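You operate a simulated robot arm through the tools that you are given. There is no shell and no other tool. Be economical: measure what you need, move in short steps, check, and stop when the job is done.

Carry out the task below with a simulated two-armed robot. There is one attempt and no reset: what you move stays moved.

JOB
Wipe the class 0.5 meter clean, then scan it and box it.
Fine: it is in the black grid tray and goes in the open carton; use the blue pad and put it back in its dish. Set down upright: what you pick out. What is to be rubbed or washed off counts as gone when no trace of it is left.

The check looks at the end state, three seconds after you hand in, the way a careful person would. Anything else that was tipped, shoved, dropped, spilled or broken makes it a failure.

ROBOT AND FRAMES
Two 7-joint arms with fingered hands on one trunk, on a base that drives. Base frame: it is fixed to the floor where the robot stands at the start and does not move with it; the origin is under the middle of the robot, x ahead of it, y to its left, z up. Units: mm, degrees, N and s.
The left shoulder is at the start at [114, 182, 1020], the right one opposite. With the tool pointing down near the work surface each hand reaches from about 500 to 880 mm from the robot's upright axis, wherever it stands, measured 20 degrees to its own side. Places, roughly: blue pad (7x5x5 cm) [700, 0, 800]; inside of the upper carton [400, 600, 800]; plate of the scanner [400, 0, 800]; white dish [700, 0, 800]. Payload 3.8 kg a hand.
The tool frame of a hand sits at the grasp point between the pads (the TCP): z along the fingers, y along the line on which they close. The tips reach 30 mm beyond it. The gripper opens to 104 mm. The gripper's body begins 35 mm behind the TCP. The gripper is a hand of 4 fingers: y runs from the thumb to the fingers, the wrist lies at [-17, -104, -178] in the tool frame.
Orientation is that of the tool frame in the base frame, as a unit quaternion [x, y, z, w]. With the fingers straight down and the wrist toward the robot, the tool's x, y and z point along [0, 1, 0], [1, 0, 0] and [0, 0, -1] of the base frame.

CONTROLS
- The arms move only by the tool arm_command. It takes "left_motion", "right_motion" or both (then of equal length, played together; a hand with none holds still); each is a list of rows, each a list of 2 entries, a list of its own where there are three numbers: the shift along the base's x, y, z in m, then the turn, a rotation vector about the base's x, y, z in rad. In form: [[[dx, dy, dz], [rx, ry, rz]], ...]. A call has 1 to 10 rows; each row shifts and turns the commanded pose from where the row before left it. A row lasts 0.2 s, in which the tool goes at most 50 mm and 8.6 degrees; a call with a longer step from one row to the next is refused whole. A pose out of reach is approached as far as the arm can. The call stops where the force on the tool passes 80 N (or 10 N more than at its start, if that is more) or the arm is blocked; 0.2 s more then pass. In this call time passes only in rows, and 0.2 s behind the last. The reply holds the time, the measured pose of the TCP, the force on the tool along the base axes, the opening and the grip force, in the units named above and with some noise, with the torque about the TCP (base axes, N m) and any sound that the robot's microphone picked up, and new pictures: "show" is both (left out), scene, wrist or none (wrist: the cameras of the hands that moved).
- Cameras (640 x 400 px; columns grow to the right, rows downward): "scene" is now at [201.6, 44.7, 1225.1]; the picture's right is [0.57, -0.82, -0.00], its down [-0.43, -0.29, -0.86] and it looks along [0.70, 0.49, -0.52] (base axes); focal length 214 px, centre (320, 200). "left" rides on the left gripper at [-66, -90, -126] in its tool frame; the picture's right is [-0.78, -0.30, 0.56], its down [0.57, -0.70, 0.42] and it looks along [0.26, 0.65, 0.71] (tool axes); focal length 275 px, centre (320, 200). "right" rides on the right gripper at [66, -90, -126] in its tool frame; the picture's right is [-0.78, 0.30, -0.56], its down [-0.57, -0.70, 0.42] and it looks along [-0.27, 0.65, 0.71] (tool axes); focal length 275 px, centre (320, 200).
- raise_lower(by): slides the trunk up (or, below 0, down) by that many mm; the arms and the scene camera ride with it, the base frame stays. It gives what a move gives, with no picture.
- steer(legs): drives the robot by 1 to 6 legs, each [ahead, left, turn to the left] in mm, mm and degrees, along the robot's own axes; the way and the turn of a leg run together, so that a leg with both is an arc; at most 1500 mm and 180 degrees a leg. The arms and the cameras ride along, it lands a little off, and it stops where it bumps. It gives what a move gives, and a new picture of the scene camera.
- move_fingers(index, middle, ring, thumb_bend, thumb_turn, hand): sets how far each is bent, from 0 (flat) to 1 (curled in); at 0.3 the hand is open as for a grip, at 0.7 the pads meet at the TCP. One left out holds its place. A second passes; each finger stops where it meets its share of the squeeze, and holds until it gets a number again. It is the only way to open and close the hand. It gives what a move gives, with no picture; readings hold the bend of each and the force on the fingers (four entries, about 0 where the hand has none), thumb and palm. thumb_turn goes from beside the hand (0) to across from the fingers (1), as for a grip.
- head_to(pan, tilt): turns the head with the scene camera to pan (to the left, within 86 degrees either way) and tilt (down, from -29 to 69), counted from straight ahead of the robot. It gives what a move gives, and a new picture of the scene camera.
- measure_at(camera, pixels): for up to 12 pixels [column, row] of the newest picture of that camera ("zoom" is the newest enlarged one), the place [x, y, z] in the base frame of the surface seen there, good to about 2 mm, but the place of the scene camera against the robot may be out by one fixed shift of up to 25 mm in any direction. No time passes.
- enlarge(camera, box): a new picture of the part [left, top, right, bottom] of that camera's present view, enlarged. No time passes.
- sign_off(): hands the job in; it is judged then, once.

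Work in short steps. Measure before you move; look again where a grasp or a placing could have gone wrong, and mend it. You have 80 turns and 260 pictures in all, those below and enlarged ones among them. Open the grippers and draw the arms clear of the work before you hand the job in, unless the task says otherwise; then end with one line.

The tools are called after "Emit:" by a JSON object that holds its "name" and its "arguments". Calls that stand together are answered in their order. arm_command: Moves the arms, as the interface text tells. Its arguments: {"type":"object","properties":{"left_motion":{"type":"array","items":{"type":"array"}},"right_motion":{"type":"array","items":{"type":"array"}},"show":{"type":"string","enum":["both","scene","wrist","none"]}},"required":[]} The other tools are called the same way: raise_lower (by) slides the trunk up or down; move_fingers (index, middle, ring, thumb_bend, thumb_turn, hand) moves the fingers one by one; steer (legs) drives the base; head_to (pan, tilt) turns the head that bears the scene camera; measure_at (camera, pixels) gives the place of the surface under pixels of a picture; enlarge (camera, box) takes an enlarged picture of a part of a camera's view; sign_off () hands the job in.

At the start:

```text
t: 0.0
left_eef_pos: [403.9, 470.4, 1231.3]
left_tool_rot: [0.707, 0.708, -0.001, 0.0]
left_force: [0.8, 0.5, 0.0]
left_torque: [0.02, 0.0, -0.02]
left_width: 103.3
left_finger_force: 0.1
left_shape: jaw
left_bend: [0.3, 0.3, 0.3, 0.3, 0.97]
left_finger forces: [0.1, 0.0, 0.0, 0.0, 0.1, 0.1]
right_eef_pos: [497.2, 13.8, 1139.2]
right_tool_rot: [0.707, 0.707, 0.0, 0.0]
right_force: [0.0, 0.9, 0.3]
right_torque: [-0.02, -0.02, 0.0]
right_width: 103.9
right_finger_force: 0.1
right_shape: jaw
right_bend: [0.3, 0.3, 0.3, 0.3, 0.97]
right_finger forces: [0.0, 0.0, 0.0, 0.0, 0.0, 0.0]
trunk travel left (down, up): [-175.0, 581.0]
robot x, y, heading: [-0.4, 4.3, -0.1]
head pan, tilt: [34.7, 31.2]
```

scene: 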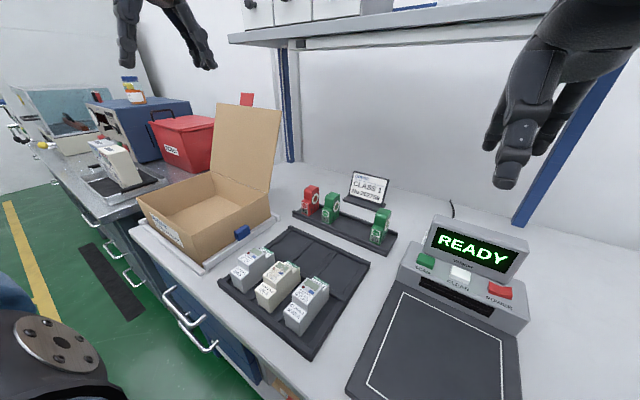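
right: 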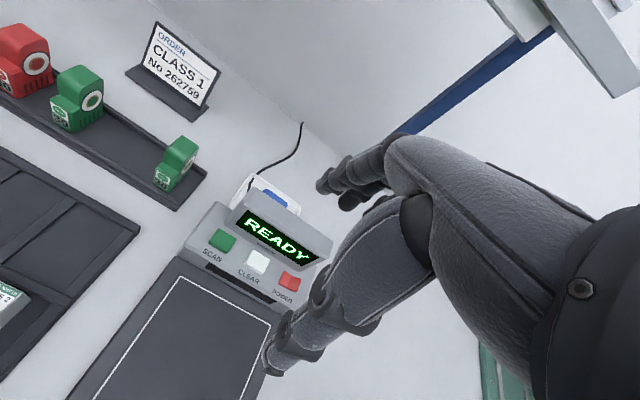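
left: 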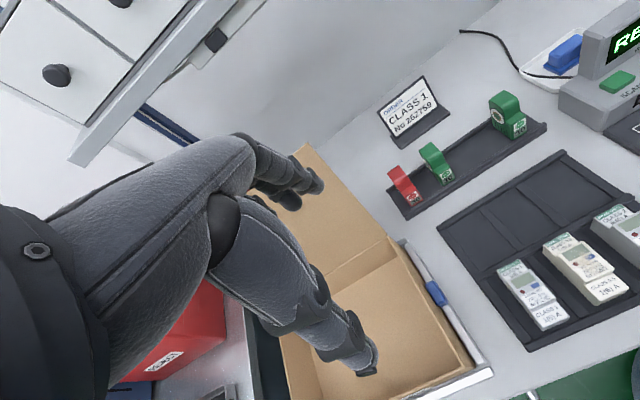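

The tray with three meters is around (280,290) in the scene view. I enlarge the meters, and the dish area behind the scanner in the right view.

Emit:
{"name": "enlarge", "arguments": {"camera": "scene", "box": [210, 220, 370, 360]}}

Emit:
{"name": "enlarge", "arguments": {"camera": "left", "box": [480, 190, 640, 340]}}

Emit:
{"name": "enlarge", "arguments": {"camera": "left", "box": [370, 10, 640, 230]}}

Emit:
{"name": "head_to", "arguments": {"pan": 5, "tilt": 45}}

```text
2.86 times, centred on (290, 290) of scene
```

zoom: 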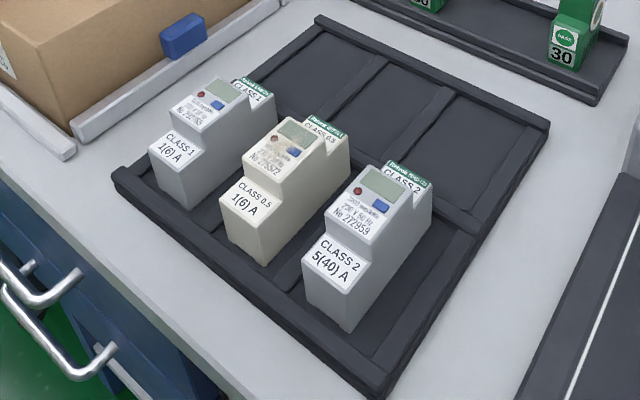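

```text
2.67 times, centred on (560, 265) of left
```

zoom: 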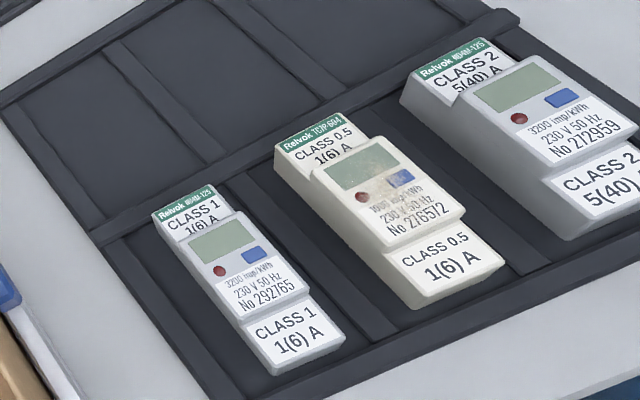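

```text
1.82 times, centred on (505, 120) of left
```

zoom: 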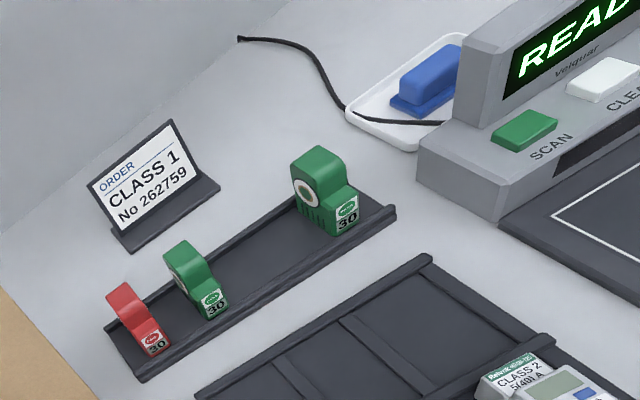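

```text
t: 0.9
left_eef_pos: [403.5, 470.4, 1232.9]
left_tool_rot: [0.707, 0.708, 0.0, -0.001]
left_force: [-0.4, 0.3, 0.1]
left_torque: [0.0, -0.01, -0.05]
left_width: 103.5
left_finger_force: 0.0
left_shape: jaw
left_bend: [0.3, 0.3, 0.3, 0.3, 0.97]
left_finger forces: [0.0, 0.0, 0.1, 0.0, 0.0, 0.0]
right_eef_pos: [497.2, 14.9, 1140.6]
right_tool_rot: [0.707, 0.707, 0.0, 0.0]
right_force: [-0.4, 0.8, 0.0]
right_torque: [0.02, -0.05, 0.0]
right_width: 103.7
right_finger_force: 0.0
right_shape: jaw
right_bend: [0.3, 0.3, 0.3, 0.3, 0.97]
right_finger forces: [0.0, 0.1, 0.1, 0.0, 0.0, 0.1]
trunk travel left (down, up): [-175.0, 581.0]
robot x, y, heading: [-1.7, -1.1, 0.0]
head pan, tilt: [5.0, 45.0]
```

scene: 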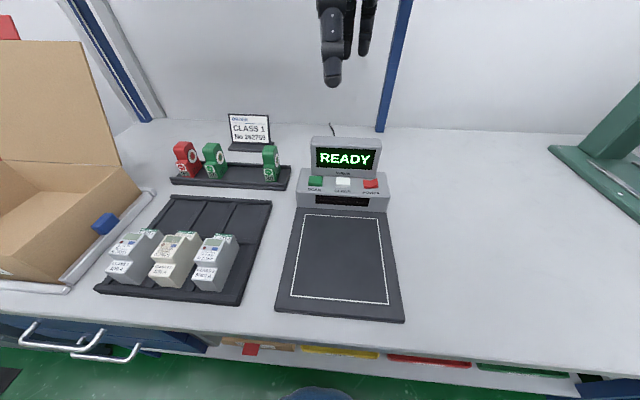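

The pad is in the dish behind the scanner, partly masked by its screen. I measure the pad, dish, scanner (newest zoom, left hand) and the meters.

Emit:
{"name": "measure_at", "arguments": {"camera": "zoom", "pixels": [[400, 80], [440, 52], [395, 102], [350, 112], [430, 40], [400, 140], [525, 130], [605, 78], [475, 60], [590, 150], [330, 170], [380, 112]]}}

Emit:
{"name": "measure_at", "arguments": {"camera": "left", "pixels": [[574, 255], [590, 270], [604, 283], [560, 238], [500, 262], [525, 280], [546, 310], [535, 290], [620, 210], [600, 297], [533, 250], [600, 320]]}}

Emit:
{"name": "measure_at", "arguments": {"camera": "scene", "pixels": [[315, 181], [343, 181], [370, 183], [300, 300], [395, 310], [345, 260], [384, 215], [305, 215], [165, 262], [180, 243], [208, 254], [126, 247]]}}

Emit:
{"name": "measure_at", "arguments": {"camera": "right", "pixels": [[222, 240], [256, 262], [289, 282], [270, 195], [252, 180], [180, 290], [255, 380], [290, 225], [285, 240], [240, 195]]}}

Emit:
{"name": "enlarge", "arguments": {"camera": "right", "box": [160, 150, 360, 310]}}

```text
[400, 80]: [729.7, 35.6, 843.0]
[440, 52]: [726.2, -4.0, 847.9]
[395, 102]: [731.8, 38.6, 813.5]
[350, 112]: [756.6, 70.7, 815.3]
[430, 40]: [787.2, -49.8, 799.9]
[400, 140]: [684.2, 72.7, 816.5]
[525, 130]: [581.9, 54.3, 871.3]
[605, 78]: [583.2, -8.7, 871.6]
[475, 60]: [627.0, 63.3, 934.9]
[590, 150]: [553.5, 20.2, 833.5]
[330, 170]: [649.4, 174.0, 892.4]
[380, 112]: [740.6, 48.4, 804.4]
```

```text
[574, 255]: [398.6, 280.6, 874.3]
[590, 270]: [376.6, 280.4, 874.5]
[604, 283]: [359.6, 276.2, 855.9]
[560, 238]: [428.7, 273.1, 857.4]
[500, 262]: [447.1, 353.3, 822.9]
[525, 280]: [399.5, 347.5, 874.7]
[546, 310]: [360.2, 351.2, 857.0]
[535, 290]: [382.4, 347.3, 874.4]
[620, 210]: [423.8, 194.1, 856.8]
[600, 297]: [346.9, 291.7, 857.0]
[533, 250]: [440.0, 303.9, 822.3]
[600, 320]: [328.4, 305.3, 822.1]
```

```text
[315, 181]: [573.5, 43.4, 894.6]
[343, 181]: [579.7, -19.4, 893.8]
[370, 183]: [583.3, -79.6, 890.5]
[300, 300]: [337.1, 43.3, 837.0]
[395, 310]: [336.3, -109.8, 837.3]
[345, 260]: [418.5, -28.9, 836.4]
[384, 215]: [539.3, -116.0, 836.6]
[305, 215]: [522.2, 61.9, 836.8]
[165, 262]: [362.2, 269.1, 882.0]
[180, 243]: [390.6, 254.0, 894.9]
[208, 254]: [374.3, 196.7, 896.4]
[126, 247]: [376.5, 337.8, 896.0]
```

```text
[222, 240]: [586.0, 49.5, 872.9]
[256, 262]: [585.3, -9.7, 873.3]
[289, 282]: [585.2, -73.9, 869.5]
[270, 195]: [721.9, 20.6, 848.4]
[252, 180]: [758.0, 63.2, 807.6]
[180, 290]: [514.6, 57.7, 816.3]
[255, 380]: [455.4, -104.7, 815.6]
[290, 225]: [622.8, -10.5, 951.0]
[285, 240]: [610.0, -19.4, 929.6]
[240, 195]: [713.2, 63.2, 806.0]
```

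```text
2.50 times, centred on (260, 230) of right
```

zoom: 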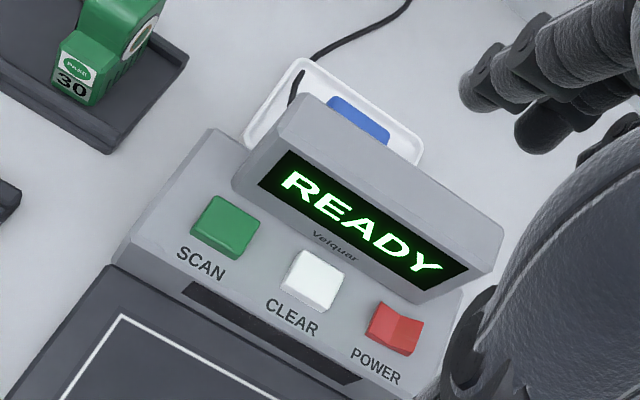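

Wrist cameras agree: plate top z≈815, pad top ≈848 near (728,15), meter (≈385,280) with top 874; the scene camera reads about 20 mm high. The meter is too near for the hands, so I back up 90 mm.

Emit:
{"name": "steer", "arguments": {"legs": [[-90, 0, 0]]}}

```text
t: 2.0
left_eef_pos: [311.5, 470.7, 1233.6]
left_tool_rot: [0.707, 0.707, 0.0, 0.002]
left_force: [-0.4, 0.3, 0.6]
left_torque: [0.02, -0.06, -0.01]
left_width: 103.6
left_finger_force: 0.2
left_shape: jaw
left_bend: [0.3, 0.3, 0.3, 0.3, 0.97]
left_finger forces: [0.0, 0.1, 0.1, 0.0, 0.0, 0.0]
right_eef_pos: [405.3, 15.3, 1140.7]
right_tool_rot: [0.707, 0.707, 0.0, 0.0]
right_force: [-0.7, -0.1, 0.4]
right_torque: [-0.01, -0.06, -0.01]
right_width: 103.4
right_finger_force: 0.2
right_shape: jaw
right_bend: [0.3, 0.3, 0.3, 0.3, 0.97]
right_finger forces: [0.0, 0.1, 0.1, 0.0, 0.1, 0.0]
trunk travel left (down, up): [-175.0, 581.0]
robot x, y, heading: [-90.0, -1.0, -0.1]
head pan, tilt: [5.0, 45.0]
```

scene: 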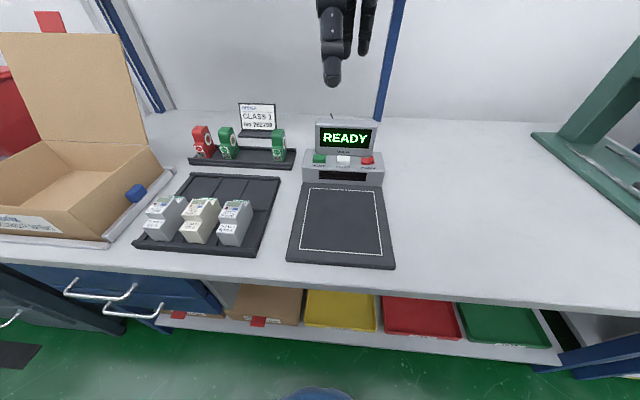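

I bring the left hand lower, to the left of the meters, to look closely at the class 0.5 meter; the right hand rises and moves over toward the pad to look there.

Emit:
{"name": "arm_command", "arguments": {"left_motion": [[[0, -0.02, -0.045], [0, 0, 0]], [[0, -0.02, -0.045], [0, 0, 0]], [[0, -0.02, -0.045], [0, 0, 0]], [[0, -0.02, -0.045], [0, 0, 0]], [[0, -0.02, -0.045], [0, 0, 0]], [[0, 0, 0], [0, 0, 0]]], "right_motion": [[[0.04, -0.03, 0.0], [0, 0, 0]], [[0.04, -0.03, 0.0], [0, 0, 0]], [[0.04, -0.03, 0], [0, 0, 0]], [[0.04, -0.03, 0], [0, 0, 0]], [[0.04, 0, 0], [0, 0, 0]], [[0.02, 0, 0], [0, 0, 0]]], "show": "wrist"}}

Emit:
{"name": "enlarge", "arguments": {"camera": "left", "box": [370, 120, 510, 240]}}

```text
t: 3.5
left_eef_pos: [313.4, 372.8, 1000.5]
left_tool_rot: [0.707, 0.707, 0.0, -0.001]
left_force: [-0.6, -0.2, 0.7]
left_torque: [-0.01, 0.06, -0.04]
left_width: 103.7
left_finger_force: 0.1
left_shape: jaw
left_bend: [0.3, 0.3, 0.3, 0.3, 0.97]
left_finger forces: [0.0, 0.0, 0.1, 0.0, 0.1, 0.0]
right_eef_pos: [628.6, -105.2, 1139.4]
right_tool_rot: [0.707, 0.707, -0.001, 0.0]
right_force: [-0.1, 0.3, -0.7]
right_torque: [0.03, 0.01, 0.02]
right_width: 103.8
right_finger_force: 0.1
right_shape: jaw
right_bend: [0.3, 0.3, 0.3, 0.3, 0.97]
right_finger forces: [0.0, 0.0, 0.1, 0.0, 0.1, 0.0]
trunk travel left (down, up): [-175.0, 581.0]
robot x, y, heading: [-90.1, 0.7, 0.0]
head pan, tilt: [5.0, 45.0]
```

right: 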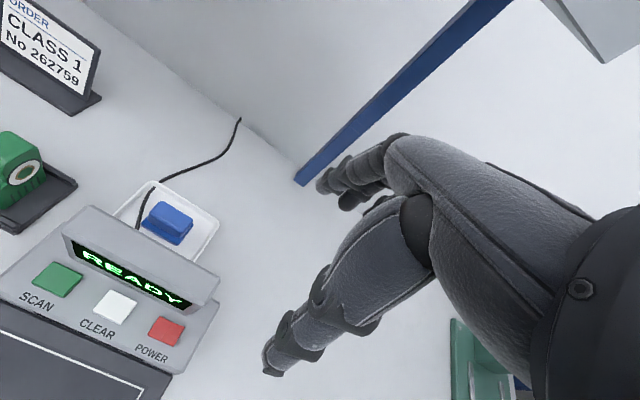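
left: 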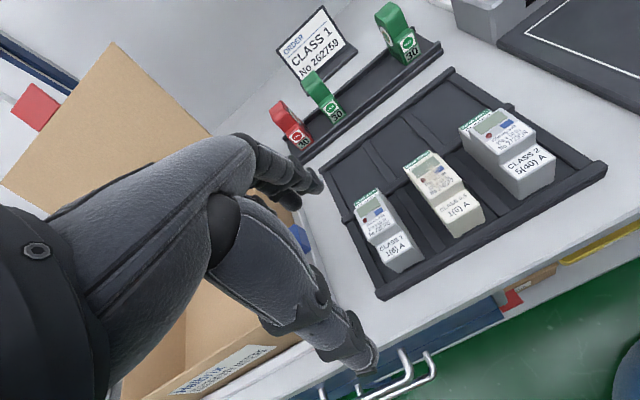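

```text
3.33 times, centred on (440, 180) of left
```

zoom: 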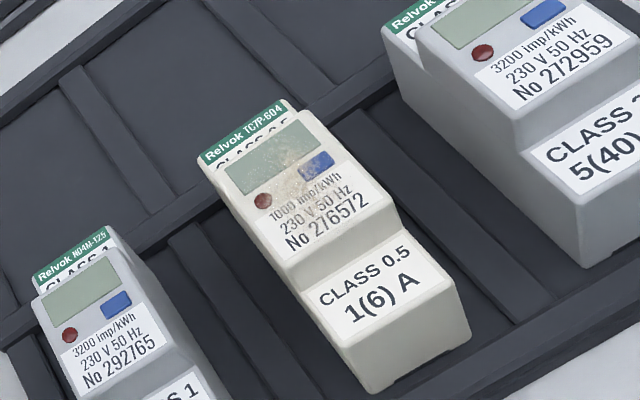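

The dust lies on the upper face (display/button part). I measure that face and the pad, dish and screen.

Emit:
{"name": "measure_at", "arguments": {"camera": "zoom", "pixels": [[226, 172], [312, 118], [288, 262], [385, 200], [302, 285], [350, 388], [468, 335], [440, 255], [300, 130], [205, 165], [340, 175], [290, 175]]}}

Emit:
{"name": "measure_at", "arguments": {"camera": "right", "pixels": [[154, 203], [192, 217], [181, 240], [144, 226], [154, 184], [217, 217], [200, 262], [117, 212], [92, 208], [216, 275], [188, 220], [165, 212]]}}

Emit:
{"name": "enlarge", "arguments": {"camera": "right", "box": [80, 160, 240, 290]}}

```text
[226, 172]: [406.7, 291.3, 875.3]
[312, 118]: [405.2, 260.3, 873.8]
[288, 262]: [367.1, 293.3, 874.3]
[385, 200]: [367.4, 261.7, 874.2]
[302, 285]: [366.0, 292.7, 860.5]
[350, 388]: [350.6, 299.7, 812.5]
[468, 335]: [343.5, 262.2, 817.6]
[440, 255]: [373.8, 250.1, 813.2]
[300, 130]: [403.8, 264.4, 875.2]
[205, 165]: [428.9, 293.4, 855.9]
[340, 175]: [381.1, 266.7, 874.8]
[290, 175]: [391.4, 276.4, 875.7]
```

```text
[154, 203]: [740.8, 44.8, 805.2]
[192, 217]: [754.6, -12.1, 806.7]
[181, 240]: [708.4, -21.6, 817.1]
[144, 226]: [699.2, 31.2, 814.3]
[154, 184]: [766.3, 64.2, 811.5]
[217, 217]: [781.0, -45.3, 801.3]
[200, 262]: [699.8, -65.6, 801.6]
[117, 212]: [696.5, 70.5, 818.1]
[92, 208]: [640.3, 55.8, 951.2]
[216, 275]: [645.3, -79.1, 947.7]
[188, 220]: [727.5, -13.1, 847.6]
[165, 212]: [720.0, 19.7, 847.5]
```

```text
3.08 times, centred on (160, 225) of right
```

zoom: 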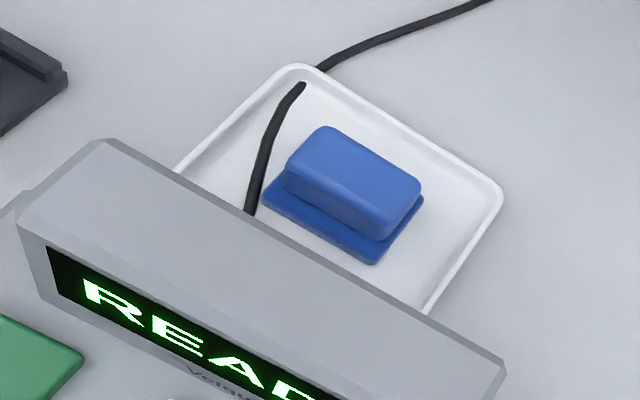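

I measure the pad's corners in this zoom.

Emit:
{"name": "measure_at", "arguments": {"camera": "zoom", "pixels": [[325, 130], [287, 168], [418, 190], [388, 228], [350, 175], [268, 200], [375, 258], [420, 205], [275, 160], [300, 190], [110, 145], [500, 365]]}}

```text
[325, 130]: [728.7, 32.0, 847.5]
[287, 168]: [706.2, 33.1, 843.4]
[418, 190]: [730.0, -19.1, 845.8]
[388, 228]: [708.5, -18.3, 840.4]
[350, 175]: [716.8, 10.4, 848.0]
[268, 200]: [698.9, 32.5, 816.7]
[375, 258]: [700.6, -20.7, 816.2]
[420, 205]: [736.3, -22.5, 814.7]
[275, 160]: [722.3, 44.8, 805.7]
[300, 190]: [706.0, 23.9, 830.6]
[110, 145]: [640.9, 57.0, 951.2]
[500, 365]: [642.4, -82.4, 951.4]
```

I check the hand's own shape (thumb side) against the scanner screen by measuring its surface in the right picture.

Emit:
{"name": "measure_at", "arguments": {"camera": "right", "pixels": [[272, 365], [285, 368], [310, 340], [335, 315], [370, 325], [400, 290], [430, 275], [460, 310], [540, 350], [345, 200], [325, 180], [570, 290]]}}

```text
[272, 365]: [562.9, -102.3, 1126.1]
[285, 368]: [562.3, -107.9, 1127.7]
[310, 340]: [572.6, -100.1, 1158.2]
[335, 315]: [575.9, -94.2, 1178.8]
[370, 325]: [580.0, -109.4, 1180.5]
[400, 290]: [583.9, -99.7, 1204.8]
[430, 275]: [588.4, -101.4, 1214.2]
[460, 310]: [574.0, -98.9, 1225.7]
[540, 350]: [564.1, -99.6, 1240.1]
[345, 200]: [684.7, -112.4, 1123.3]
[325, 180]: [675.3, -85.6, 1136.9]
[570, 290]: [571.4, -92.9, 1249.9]
```

Thumb side reaches about 66 mm from the TCP when open, so with a pre-closed thumb there is room behind the screen (its back x≈642, pad centre ≈718,6). The left hand will do it all; I move the right arm aside, raise the trunk, and drive 60 mm ahead, checking the shelf position first.

Emit:
{"name": "measure_at", "arguments": {"camera": "right", "pixels": [[560, 10], [615, 65], [600, 30], [500, 20], [240, 120]]}}

Emit:
{"name": "arm_command", "arguments": {"right_motion": [[[-0.04, -0.03, 0], [0, 0, 0]], [[-0.04, -0.03, 0], [0, 0, 0]], [[-0.04, -0.03, 0], [0, 0, 0]], [[-0.04, -0.03, 0], [0, 0, 0]], [[-0.03, -0.03, 0], [0, 0, 0]], [[0, -0.03, 0], [0, 0, 0]]], "show": "none"}}

Emit:
{"name": "raise_lower", "arguments": {"by": 100}}

Emit:
{"name": "steer", "arguments": {"legs": [[60, 0, 0]]}}

```text
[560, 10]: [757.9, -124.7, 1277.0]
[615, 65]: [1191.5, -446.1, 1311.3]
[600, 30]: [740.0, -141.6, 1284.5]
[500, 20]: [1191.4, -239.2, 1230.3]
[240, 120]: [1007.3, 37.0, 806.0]
```

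```text
t: 4.8
left_eef_pos: [313.2, 372.3, 1002.0]
left_tool_rot: [0.708, 0.706, 0.0, 0.0]
left_force: [0.2, 0.3, 0.7]
left_torque: [-0.01, 0.0, -0.01]
left_width: 103.8
left_finger_force: 0.0
left_shape: jaw
left_bend: [0.3, 0.3, 0.3, 0.3, 0.97]
left_finger forces: [0.0, 0.1, 0.0, 0.0, 0.1, 0.0]
right_eef_pos: [437.2, -284.5, 1140.9]
right_tool_rot: [0.707, 0.707, 0.0, 0.0]
right_force: [0.1, 0.5, 0.2]
right_torque: [0.01, 0.05, 0.01]
right_width: 104.2
right_finger_force: 0.1
right_shape: jaw
right_bend: [0.3, 0.3, 0.3, 0.3, 0.97]
right_finger forces: [0.0, 0.1, 0.0, 0.0, 0.1, 0.0]
trunk travel left (down, up): [-175.0, 581.0]
robot x, y, heading: [-91.0, -2.7, -0.0]
head pan, tilt: [5.0, 45.0]
```

```text
t: 6.2
left_eef_pos: [315.1, 371.0, 1107.8]
left_tool_rot: [0.707, 0.707, 0.0, -0.002]
left_force: [0.0, -0.4, -0.2]
left_torque: [0.01, -0.01, -0.02]
left_width: 103.8
left_finger_force: 0.1
left_shape: jaw
left_bend: [0.3, 0.3, 0.3, 0.3, 0.97]
left_finger forces: [0.0, 0.1, 0.0, 0.2, 0.0, 0.1]
right_eef_pos: [437.8, -284.2, 1238.8]
right_tool_rot: [0.706, 0.708, -0.001, 0.0]
right_force: [0.9, 0.2, -0.6]
right_torque: [-0.01, 0.0, -0.03]
right_width: 103.6
right_finger_force: 0.1
right_shape: jaw
right_bend: [0.3, 0.3, 0.3, 0.3, 0.97]
right_finger forces: [0.0, 0.0, 0.1, 0.1, 0.0, 0.0]
trunk travel left (down, up): [-275.0, 481.0]
robot x, y, heading: [-88.9, -0.3, -0.1]
head pan, tilt: [5.0, 45.0]
```

```text
t: 7.2
left_eef_pos: [377.6, 370.2, 1105.8]
left_tool_rot: [0.707, 0.707, -0.001, 0.0]
left_force: [1.2, -0.4, -0.9]
left_torque: [-0.04, 0.03, -0.02]
left_width: 103.8
left_finger_force: 0.1
left_shape: jaw
left_bend: [0.3, 0.3, 0.3, 0.3, 0.97]
left_finger forces: [0.0, 0.0, 0.1, 0.0, 0.1, 0.0]
right_eef_pos: [501.4, -285.0, 1239.5]
right_tool_rot: [0.707, 0.708, 0.0, -0.001]
right_force: [0.4, 0.0, -0.6]
right_torque: [-0.01, 0.01, 0.02]
right_width: 103.8
right_finger_force: 0.0
right_shape: jaw
right_bend: [0.3, 0.3, 0.3, 0.3, 0.97]
right_finger forces: [0.1, 0.0, 0.1, 0.0, 0.1, 0.0]
trunk travel left (down, up): [-275.0, 481.0]
robot x, y, heading: [-28.0, -2.2, -0.0]
head pan, tilt: [5.0, 45.0]
```

scene: 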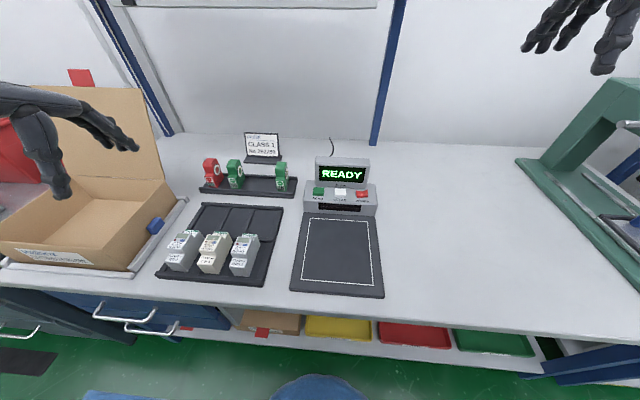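

Shelf edge is at about x 745, z 1280, so I travel with the TCP near z 1010, above the screen. I move the left hand toward the pad and set finger opening smaller for the thumb.

Emit:
{"name": "arm_command", "arguments": {"left_motion": [[[0.031, -0.033, -0.009], [0, 0, 0]], [[0.031, -0.033, -0.009], [0, 0, 0]], [[0.031, -0.033, -0.009], [0, 0, 0]], [[0.031, -0.033, -0.009], [0, 0, 0]], [[0.031, -0.033, -0.009], [0, 0, 0]], [[0.031, -0.033, -0.01], [0, 0, 0]], [[0.031, -0.033, -0.01], [0, 0, 0]], [[0.031, -0.033, -0.01], [0, 0, 0]], [[0.031, -0.033, -0.01], [0, 0, 0]], [[0.031, -0.033, -0.01], [0, 0, 0]]], "show": "none"}}

Emit:
{"name": "arm_command", "arguments": {"left_motion": [[[0.031, -0.034, 0], [0, 0, 0]], [[0, 0, 0], [0, 0, 0]]], "show": "none"}}

Emit:
{"name": "move_fingers", "arguments": {"hand": "left", "thumb_bend": 0.45}}

Emit:
{"name": "arm_command", "arguments": {"left_motion": [[[0, 0, 0], [0, 0, 0]]]}}

```text
t: 9.4
left_eef_pos: [591.6, 139.5, 1041.3]
left_tool_rot: [0.707, 0.707, 0.0, -0.001]
left_force: [-0.7, 1.1, 0.4]
left_torque: [0.02, 0.03, 0.01]
left_width: 104.0
left_finger_force: 0.0
left_shape: jaw
left_bend: [0.3, 0.3, 0.3, 0.3, 0.97]
left_finger forces: [0.0, 0.0, 0.0, 0.0, 0.0, 0.0]
left hand out of reach, approached as far as the arm can: row 8, 9, 10
right_eef_pos: [497.8, -284.6, 1240.3]
right_tool_rot: [0.707, 0.707, 0.001, -0.001]
right_force: [-0.4, 0.8, 0.7]
right_torque: [0.0, -0.06, 0.0]
right_width: 103.7
right_finger_force: 0.0
right_shape: jaw
right_bend: [0.3, 0.3, 0.3, 0.3, 0.97]
right_finger forces: [0.0, 0.0, 0.0, 0.1, 0.0, 0.0]
trunk travel left (down, up): [-275.0, 481.0]
robot x, y, heading: [-28.8, 2.1, 0.2]
head pan, tilt: [5.0, 45.0]
```

```text
t: 10.0
left_eef_pos: [592.7, 138.5, 1041.4]
left_tool_rot: [0.708, 0.707, 0.001, -0.001]
left_force: [-0.6, -0.2, 0.4]
left_torque: [-0.01, -0.05, 0.0]
left_width: 104.1
left_finger_force: 0.1
left_shape: jaw
left_bend: [0.3, 0.3, 0.3, 0.3, 0.97]
left_finger forces: [0.0, 0.1, 0.0, 0.1, 0.0, 0.0]
left hand out of reach, approached as far as the arm can: row 1
right_eef_pos: [498.8, -285.1, 1239.0]
right_tool_rot: [0.707, 0.707, 0.0, 0.0]
right_force: [0.0, -0.8, -0.5]
right_torque: [0.02, 0.01, -0.02]
right_width: 104.2
right_finger_force: 0.1
right_shape: jaw
right_bend: [0.3, 0.3, 0.3, 0.3, 0.97]
right_finger forces: [0.0, 0.0, 0.0, 0.1, 0.0, 0.1]
trunk travel left (down, up): [-275.0, 481.0]
robot x, y, heading: [-29.8, 1.5, -0.1]
head pan, tilt: [5.0, 45.0]
```

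```text
t: 11.0
left_eef_pos: [593.1, 139.3, 1041.9]
left_tool_rot: [0.707, 0.707, 0.0, 0.0]
left_force: [0.4, 0.4, -0.1]
left_torque: [-0.02, -0.05, -0.01]
left_width: 86.1
left_finger_force: 0.2
left_shape: fingers
left_bend: [0.3, 0.3, 0.3, 0.45, 0.97]
left_finger forces: [0.0, 0.1, 0.0, 0.0, 0.0, 0.1]
right_eef_pos: [499.1, -286.0, 1241.3]
right_tool_rot: [0.707, 0.707, -0.001, 0.0]
right_force: [-0.8, 1.2, 0.7]
right_torque: [0.0, 0.01, -0.01]
right_width: 103.7
right_finger_force: 0.0
right_shape: jaw
right_bend: [0.3, 0.3, 0.3, 0.3, 0.97]
right_finger forces: [0.0, 0.1, 0.1, 0.0, 0.0, 0.0]
trunk travel left (down, up): [-275.0, 481.0]
robot x, y, heading: [-26.9, 1.8, -0.1]
head pan, tilt: [5.0, 45.0]
```

```text
t: 11.4
left_eef_pos: [592.6, 138.6, 1041.8]
left_tool_rot: [0.707, 0.707, 0.0, 0.0]
left_force: [0.2, 0.4, 0.2]
left_torque: [0.0, 0.0, 0.0]
left_width: 86.0
left_finger_force: 0.1
left_shape: fingers
left_bend: [0.3, 0.3, 0.3, 0.45, 0.97]
left_finger forces: [0.1, 0.0, 0.1, 0.1, 0.0, 0.1]
right_eef_pos: [499.1, -286.5, 1240.3]
right_tool_rot: [0.707, 0.707, 0.0, -0.001]
right_force: [-0.6, 0.3, -0.6]
right_torque: [0.01, 0.03, -0.02]
right_width: 103.5
right_finger_force: 0.1
right_shape: jaw
right_bend: [0.3, 0.3, 0.3, 0.3, 0.97]
right_finger forces: [0.0, 0.0, 0.1, 0.0, 0.0, 0.0]
trunk travel left (down, up): [-275.0, 481.0]
robot x, y, heading: [-29.0, 1.5, -0.1]
head pan, tilt: [5.0, 45.0]
```

scene: 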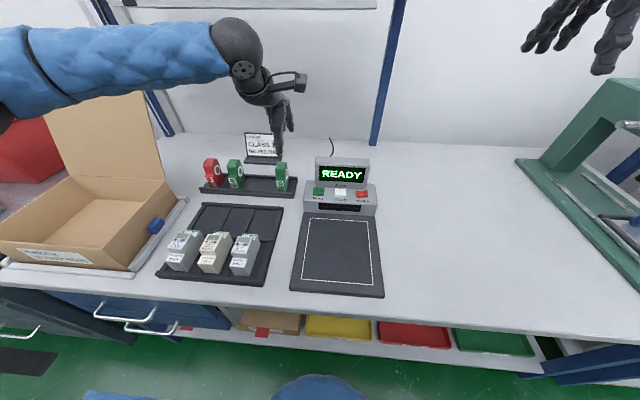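
left: 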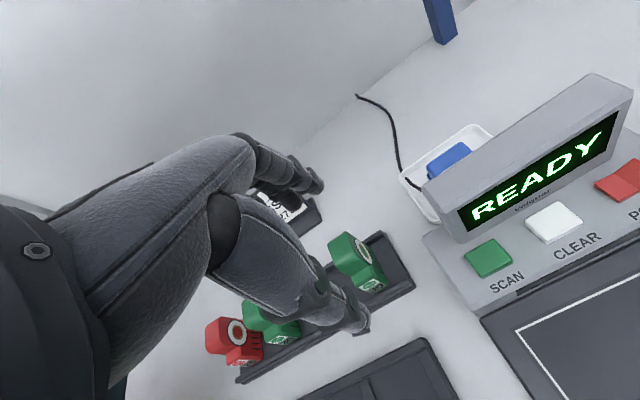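

The left hand can't reach across to y≈0 from here (stopped at 592,139). I tuck the right hand back a little and drive 200 mm to the right so the pad lies on the left side.

Emit:
{"name": "measure_at", "arguments": {"camera": "scene", "pixels": [[605, 115], [625, 90], [530, 160], [590, 200]]}}

Emit:
{"name": "arm_command", "arguments": {"right_motion": [[[-0.04, 0.02, 0], [0, 0, 0]], [[-0.04, 0.02, 0], [0, 0, 0]], [[-0.04, 0.02, 0], [0, 0, 0]]], "show": "none"}}

Emit:
{"name": "steer", "arguments": {"legs": [[0, -200, 0]]}}

```text
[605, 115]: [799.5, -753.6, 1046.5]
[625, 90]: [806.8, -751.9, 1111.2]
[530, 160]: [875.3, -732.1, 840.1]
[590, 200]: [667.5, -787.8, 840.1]
```

```text
t: 12.2
left_eef_pos: [592.4, 138.6, 1043.3]
left_tool_rot: [0.708, 0.707, 0.001, 0.001]
left_force: [0.5, -0.1, -0.7]
left_torque: [0.01, 0.0, -0.01]
left_width: 86.1
left_finger_force: 0.0
left_shape: fingers
left_bend: [0.3, 0.3, 0.3, 0.45, 0.97]
left_finger forces: [0.1, 0.0, 0.0, 0.1, 0.0, 0.1]
right_eef_pos: [376.5, -225.6, 1240.6]
right_tool_rot: [0.708, 0.707, 0.0, 0.0]
right_force: [-1.0, 0.5, -0.9]
right_torque: [-0.03, 0.0, -0.01]
right_width: 103.8
right_finger_force: 0.1
right_shape: jaw
right_bend: [0.3, 0.3, 0.3, 0.3, 0.97]
right_finger forces: [0.0, 0.0, 0.1, 0.0, 0.0, 0.0]
trunk travel left (down, up): [-275.0, 481.0]
robot x, y, heading: [-28.4, 0.6, 0.1]
head pan, tilt: [5.0, 45.0]
```

```text
t: 13.8
left_eef_pos: [593.0, -62.8, 1042.8]
left_tool_rot: [0.707, 0.707, 0.001, -0.001]
left_force: [0.2, -1.1, -0.1]
left_torque: [0.02, 0.03, 0.02]
left_width: 86.2
left_finger_force: 0.0
left_shape: fingers
left_bend: [0.3, 0.3, 0.3, 0.45, 0.97]
left_finger forces: [0.0, 0.0, 0.0, 0.0, 0.1, 0.0]
right_eef_pos: [377.8, -429.5, 1239.3]
right_tool_rot: [0.708, 0.707, 0.0, 0.0]
right_force: [0.2, -0.3, 0.3]
right_torque: [0.0, 0.0, 0.02]
right_width: 103.9
right_finger_force: 0.0
right_shape: jaw
right_bend: [0.3, 0.3, 0.3, 0.3, 0.97]
right_finger forces: [0.1, 0.0, 0.0, 0.1, 0.1, 0.1]
trunk travel left (down, up): [-275.0, 481.0]
robot x, y, heading: [-28.4, -204.9, 0.0]
head pan, tilt: [5.0, 45.0]
```

scene: 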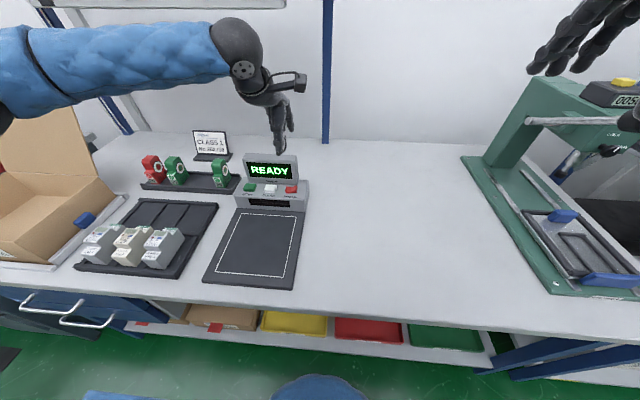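

Now the left hand goes to above the pad (718, 6, 1005).

Emit:
{"name": "arm_command", "arguments": {"left_motion": [[[0.0, 0.035, 0], [0, 0, 0]], [[0.03, 0.034, 0], [0, 0, 0]], [[0.04, 0, -0.01], [0, 0, 0]], [[0.04, 0, -0.01], [0, 0, 0]], [[0.015, 0, -0.015], [0, 0, 0]], [[0, 0, 0], [0, 0, 0]]]}}

```text
t: 15.2
left_eef_pos: [685.0, 27.5, 1004.7]
left_tool_rot: [0.707, 0.707, 0.001, 0.001]
left_force: [-0.4, 0.5, 0.5]
left_torque: [-0.02, 0.01, -0.02]
left_width: 86.1
left_finger_force: 0.0
left_shape: fingers
left_bend: [0.3, 0.3, 0.3, 0.45, 0.97]
left_finger forces: [0.1, 0.0, 0.0, 0.1, 0.0, 0.0]
left hand out of reach, approached as far as the arm can: row 4, 5
right_eef_pos: [377.6, -428.6, 1240.4]
right_tool_rot: [0.707, 0.707, 0.001, 0.0]
right_force: [-0.1, 0.1, 0.0]
right_torque: [0.01, -0.03, -0.01]
right_width: 104.0
right_finger_force: 0.1
right_shape: jaw
right_bend: [0.3, 0.3, 0.3, 0.3, 0.97]
right_finger forces: [0.0, 0.0, 0.1, 0.0, 0.1, 0.0]
trunk travel left (down, up): [-275.0, 481.0]
robot x, y, heading: [-29.0, -205.6, 0.0]
head pan, tilt: [5.0, 45.0]
```

scene: 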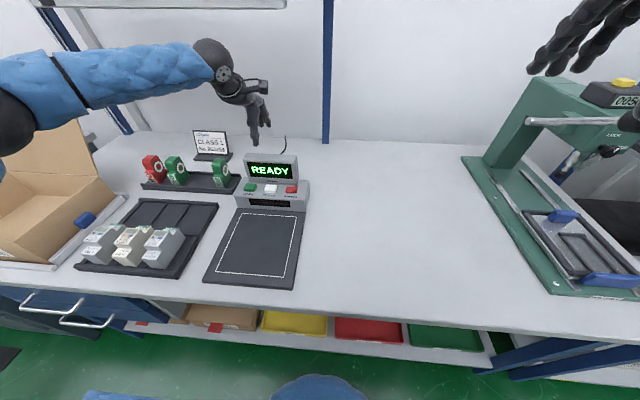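
left: 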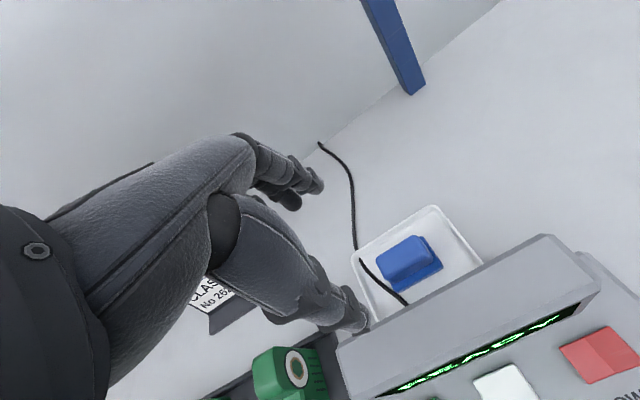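

I drive 45 mm ahead for reach, then check the pose.

Emit:
{"name": "steer", "arguments": {"legs": [[45, 0, 0]]}}

Emit:
{"name": "arm_command", "arguments": {"left_motion": [[[-0.008, -0.02, -0.02], [0, 0, 0]], [[0, 0, -0.02], [0, 0, 0]], [[0, 0, 0], [0, 0, 0]]]}}

```text
t: 16.1
left_eef_pos: [731.9, 26.9, 1003.3]
left_tool_rot: [0.707, 0.707, 0.0, 0.0]
left_force: [0.3, -0.3, -0.4]
left_torque: [0.04, 0.02, 0.01]
left_width: 86.4
left_finger_force: 0.1
left_shape: fingers
left_bend: [0.3, 0.3, 0.3, 0.45, 0.97]
left_finger forces: [0.0, 0.0, 0.0, 0.0, 0.0, 0.1]
right_eef_pos: [426.4, -428.6, 1238.8]
right_tool_rot: [0.708, 0.706, -0.001, -0.002]
right_force: [0.0, 0.1, -0.5]
right_torque: [0.0, 0.05, 0.01]
right_width: 103.7
right_finger_force: 0.0
right_shape: jaw
right_bend: [0.3, 0.3, 0.3, 0.3, 0.97]
right_finger forces: [0.0, 0.0, 0.0, 0.0, 0.0, 0.0]
trunk travel left (down, up): [-275.0, 481.0]
robot x, y, heading: [19.9, -202.5, -0.0]
head pan, tilt: [5.0, 45.0]
```

scene: 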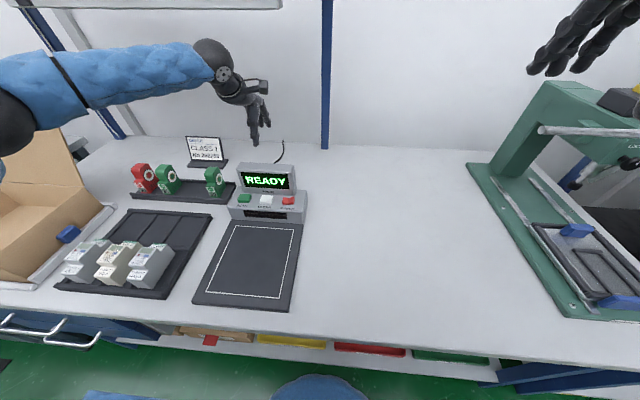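

```text
t: 16.9
left_eef_pos: [716.5, 10.7, 967.6]
left_tool_rot: [0.707, 0.707, 0.0, 0.003]
left_force: [0.7, 0.1, 0.0]
left_torque: [0.0, -0.03, 0.0]
left_width: 86.2
left_finger_force: 0.2
left_shape: fingers
left_bend: [0.3, 0.3, 0.3, 0.45, 0.97]
left_finger forces: [0.0, 0.0, 0.1, 0.0, 0.0, 0.0]
left hand out of reach, approached as far as the arm can: row 1
right_eef_pos: [424.3, -429.0, 1238.3]
right_tool_rot: [0.707, 0.707, 0.0, 0.0]
right_force: [-0.2, 0.3, -0.1]
right_torque: [-0.01, -0.02, 0.0]
right_width: 103.8
right_finger_force: 0.0
right_shape: jaw
right_bend: [0.3, 0.3, 0.3, 0.3, 0.97]
right_finger forces: [0.0, 0.0, 0.0, 0.0, 0.1, 0.0]
trunk travel left (down, up): [-275.0, 481.0]
robot x, y, heading: [17.8, -201.3, -0.0]
head pan, tilt: [5.0, 45.0]
```

scene: 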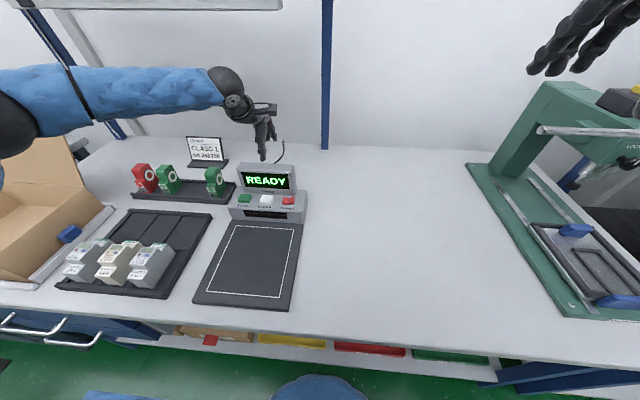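
left: 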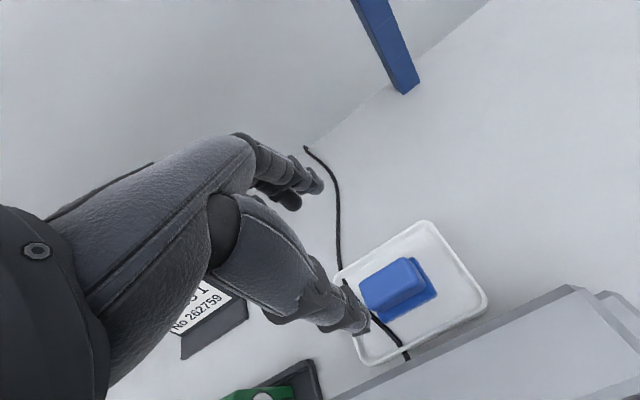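

I refine the pad position from this closer left view.

Emit:
{"name": "enlarge", "arguments": {"camera": "left", "box": [320, 210, 500, 370]}}

Emit:
{"name": "measure_at", "arguments": {"camera": "left", "pixels": [[365, 285], [406, 260], [418, 282], [390, 285], [418, 261], [436, 291], [385, 316], [400, 322], [470, 300], [425, 228], [570, 290], [372, 300]]}}

```text
2.50 times, centred on (410, 290) of left
```

zoom: 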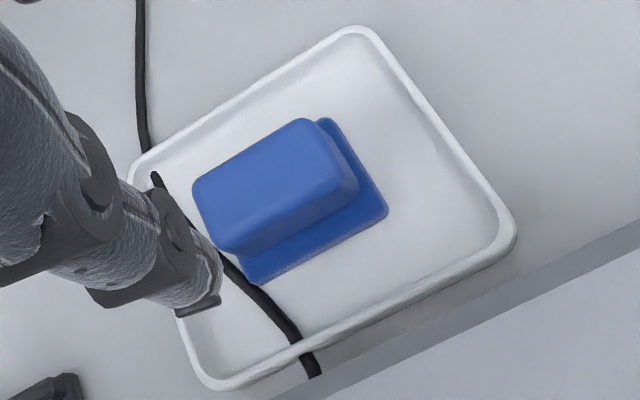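

```text
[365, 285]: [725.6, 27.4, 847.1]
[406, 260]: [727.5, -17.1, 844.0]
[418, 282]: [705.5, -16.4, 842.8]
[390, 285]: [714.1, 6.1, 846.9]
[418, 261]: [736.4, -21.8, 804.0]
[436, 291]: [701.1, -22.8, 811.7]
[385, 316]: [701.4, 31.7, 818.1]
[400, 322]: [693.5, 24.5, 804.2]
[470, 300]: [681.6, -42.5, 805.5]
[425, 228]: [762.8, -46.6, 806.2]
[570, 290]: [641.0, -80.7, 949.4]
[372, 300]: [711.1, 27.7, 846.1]
```

Handle centre ≈(716,5), top 847. I narrow the fingers equally and descend to z≈850, tips just above the pad's flange.

Emit:
{"name": "move_fingers", "arguments": {"hand": "left", "index": 0.43, "middle": 0.43, "ring": 0.43, "thumb_bend": 0.45}}

Emit:
{"name": "arm_command", "arguments": {"left_motion": [[[0, -0.006, -0.03], [0, 0, 0]], [[0, 0, -0.03], [0, 0, 0]], [[0, 0, -0.02], [0, 0, 0]], [[0, 0, 0], [0, 0, 0]]], "show": "both"}}

```text
t: 17.9
left_eef_pos: [714.8, 10.8, 967.3]
left_tool_rot: [0.707, 0.707, 0.001, 0.002]
left_force: [-0.4, 0.2, -0.2]
left_torque: [-0.03, 0.02, -0.03]
left_width: 69.7
left_finger_force: 0.0
left_shape: fingers
left_bend: [0.43, 0.43, 0.43, 0.45, 0.97]
left_finger forces: [0.0, 0.1, 0.0, 0.1, 0.1, 0.0]
right_eef_pos: [422.9, -427.2, 1238.8]
right_tool_rot: [0.707, 0.707, 0.0, 0.0]
right_force: [0.8, 0.5, -1.0]
right_torque: [0.0, 0.02, -0.01]
right_width: 104.0
right_finger_force: 0.0
right_shape: jaw
right_bend: [0.3, 0.3, 0.3, 0.3, 0.97]
right_finger forces: [0.0, 0.1, 0.1, 0.0, 0.0, 0.0]
trunk travel left (down, up): [-275.0, 481.0]
robot x, y, heading: [18.6, -203.6, -0.1]
head pan, tilt: [5.0, 45.0]
```

```text
t: 18.9
left_eef_pos: [699.1, 19.5, 894.9]
left_tool_rot: [0.707, 0.707, 0.0, 0.002]
left_force: [0.0, -0.1, -0.4]
left_torque: [0.01, 0.01, 0.01]
left_width: 69.6
left_finger_force: 0.0
left_shape: fingers
left_bend: [0.43, 0.43, 0.43, 0.45, 0.97]
left_finger forces: [0.0, 0.0, 0.1, 0.0, 0.0, 0.0]
left hand out of reach, approached as far as the arm can: row 1, 2, 3
right_eef_pos: [424.1, -428.4, 1238.3]
right_tool_rot: [0.707, 0.707, 0.0, 0.0]
right_force: [0.3, 0.4, -0.7]
right_torque: [-0.02, -0.02, 0.01]
right_width: 103.8
right_finger_force: 0.1
right_shape: jaw
right_bend: [0.3, 0.3, 0.3, 0.3, 0.97]
right_finger forces: [0.1, 0.0, 0.0, 0.1, 0.0, 0.0]
trunk travel left (down, up): [-275.0, 481.0]
robot x, y, heading: [18.2, -206.4, 0.1]
head pan, tilt: [5.0, 45.0]
```

scene: 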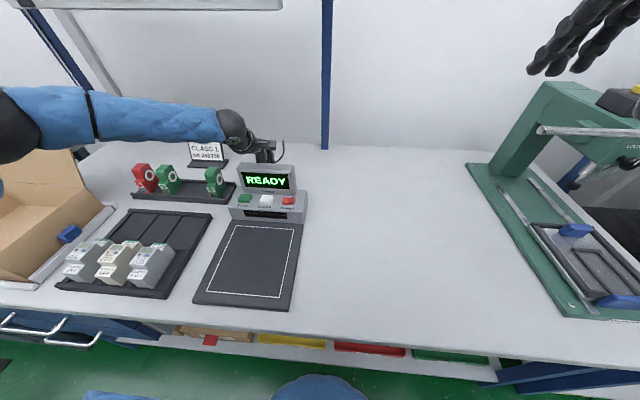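
left: 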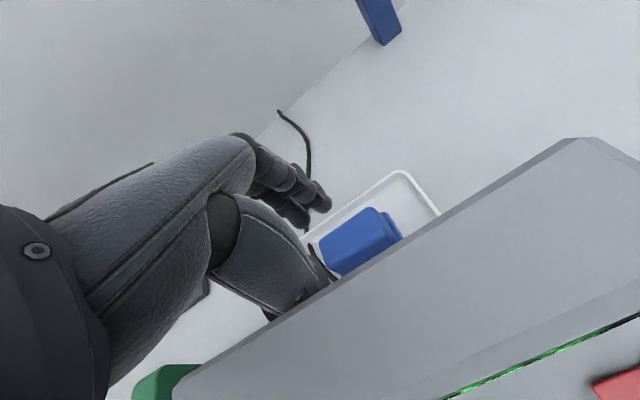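

Reach shrinks as the hand goes lower with the raised trunk. I lift the hand, drive 30 mm ahead, and lower the trunk by 100, keeping the hand behind the screen.

Emit:
{"name": "arm_command", "arguments": {"left_motion": [[[0, 0, 0.04], [0, 0, 0]], [[0, 0, 0.04], [0, 0, 0]], [[0.02, -0.01, 0.03], [0, 0, 0]]], "show": "none"}}

Emit:
{"name": "steer", "arguments": {"legs": [[30, 0, 0]]}}

Emit:
{"name": "raise_lower", "arguments": {"by": -100}}

Emit:
{"name": "arm_command", "arguments": {"left_motion": [[[0, 0, 0], [0, 0, 0]]]}}

```text
t: 19.7
left_eef_pos: [718.9, 8.0, 1001.6]
left_tool_rot: [0.707, 0.707, -0.001, 0.001]
left_force: [1.1, 0.5, 0.5]
left_torque: [0.01, 0.03, 0.02]
left_width: 69.6
left_finger_force: 0.0
left_shape: fingers
left_bend: [0.43, 0.43, 0.43, 0.45, 0.97]
left_finger forces: [0.0, 0.0, 0.1, 0.0, 0.0, 0.0]
right_eef_pos: [425.0, -427.9, 1238.6]
right_tool_rot: [0.707, 0.707, 0.0, 0.0]
right_force: [0.5, -0.2, 0.1]
right_torque: [0.0, 0.02, -0.03]
right_width: 103.9
right_finger_force: 0.1
right_shape: jaw
right_bend: [0.3, 0.3, 0.3, 0.3, 0.97]
right_finger forces: [0.0, 0.1, 0.0, 0.1, 0.0, 0.1]
trunk travel left (down, up): [-275.0, 481.0]
robot x, y, heading: [16.9, -198.7, 0.2]
head pan, tilt: [5.0, 45.0]
```

```text
t: 20.5
left_eef_pos: [745.9, 8.4, 1000.0]
left_tool_rot: [0.707, 0.707, -0.002, 0.0]
left_force: [-0.5, -1.0, -0.3]
left_torque: [-0.03, 0.03, -0.01]
left_width: 69.7
left_finger_force: 0.1
left_shape: fingers
left_bend: [0.43, 0.43, 0.43, 0.45, 0.97]
left_finger forces: [0.0, 0.0, 0.0, 0.1, 0.1, 0.0]
right_eef_pos: [453.4, -428.1, 1237.0]
right_tool_rot: [0.707, 0.707, -0.002, -0.001]
right_force: [0.9, 1.2, 1.1]
right_torque: [-0.01, 0.01, -0.01]
right_width: 103.9
right_finger_force: 0.1
right_shape: jaw
right_bend: [0.3, 0.3, 0.3, 0.3, 0.97]
right_finger forces: [0.1, 0.1, 0.1, 0.0, 0.1, 0.1]
trunk travel left (down, up): [-275.0, 481.0]
robot x, y, heading: [40.6, -202.0, 0.0]
head pan, tilt: [5.0, 45.0]
```

scene: 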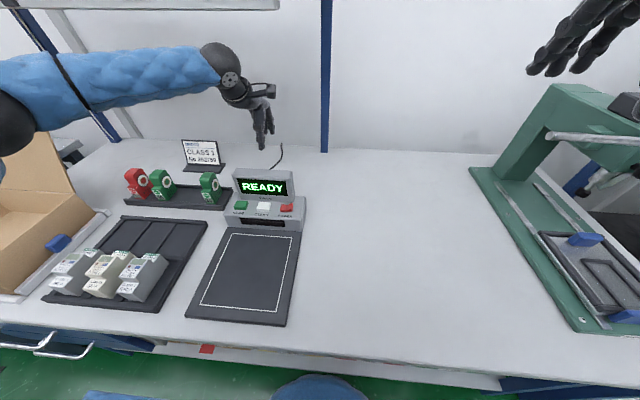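

```text
t: 21.8
left_eef_pos: [743.5, 9.7, 903.6]
left_tool_rot: [0.707, 0.707, 0.0, 0.001]
left_force: [-0.5, -0.2, 0.1]
left_torque: [-0.02, 0.0, 0.0]
left_width: 69.8
left_finger_force: 0.0
left_shape: fingers
left_bend: [0.43, 0.43, 0.43, 0.45, 0.97]
left_finger forces: [0.1, 0.0, 0.0, 0.0, 0.0, 0.0]
right_eef_pos: [448.9, -429.0, 1139.5]
right_tool_rot: [0.707, 0.707, 0.0, 0.001]
right_force: [-0.2, 0.3, 0.5]
right_torque: [0.01, -0.02, -0.03]
right_width: 104.0
right_finger_force: 0.1
right_shape: jaw
right_bend: [0.3, 0.3, 0.3, 0.3, 0.97]
right_finger forces: [0.0, 0.0, 0.0, 0.1, 0.0, 0.1]
trunk travel left (down, up): [-175.0, 581.0]
robot x, y, heading: [44.3, -202.5, -0.4]
head pan, tilt: [5.0, 45.0]
```

```text
t: 22.2
left_eef_pos: [743.5, 9.1, 902.8]
left_tool_rot: [0.707, 0.707, 0.0, 0.001]
left_force: [-0.2, -0.2, -0.1]
left_torque: [0.01, 0.04, 0.02]
left_width: 69.6
left_finger_force: 0.2
left_shape: fingers
left_bend: [0.43, 0.43, 0.43, 0.45, 0.97]
left_finger forces: [0.0, 0.0, 0.0, 0.0, 0.0, 0.0]
right_eef_pos: [450.1, -427.8, 1139.4]
right_tool_rot: [0.706, 0.708, -0.001, 0.001]
right_force: [0.4, -0.4, 0.3]
right_torque: [0.03, 0.01, -0.03]
right_width: 103.9
right_finger_force: 0.0
right_shape: jaw
right_bend: [0.3, 0.3, 0.3, 0.3, 0.97]
right_finger forces: [0.0, 0.1, 0.1, 0.0, 0.0, 0.0]
trunk travel left (down, up): [-175.0, 581.0]
robot x, y, heading: [49.6, -203.6, 0.2]
head pan, tilt: [5.0, 45.0]
```

scene: 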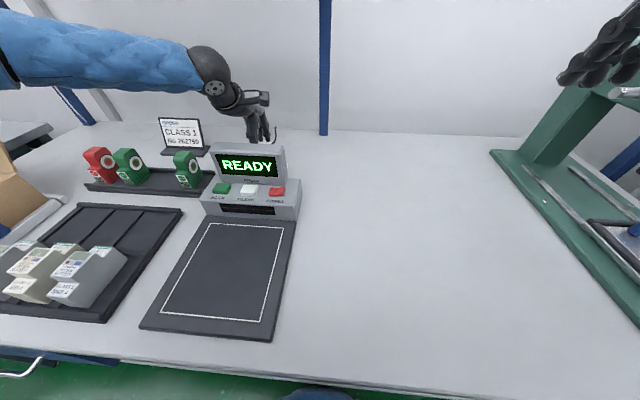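
left: 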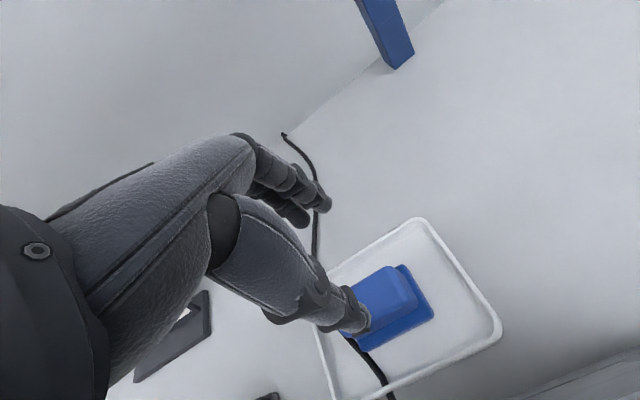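

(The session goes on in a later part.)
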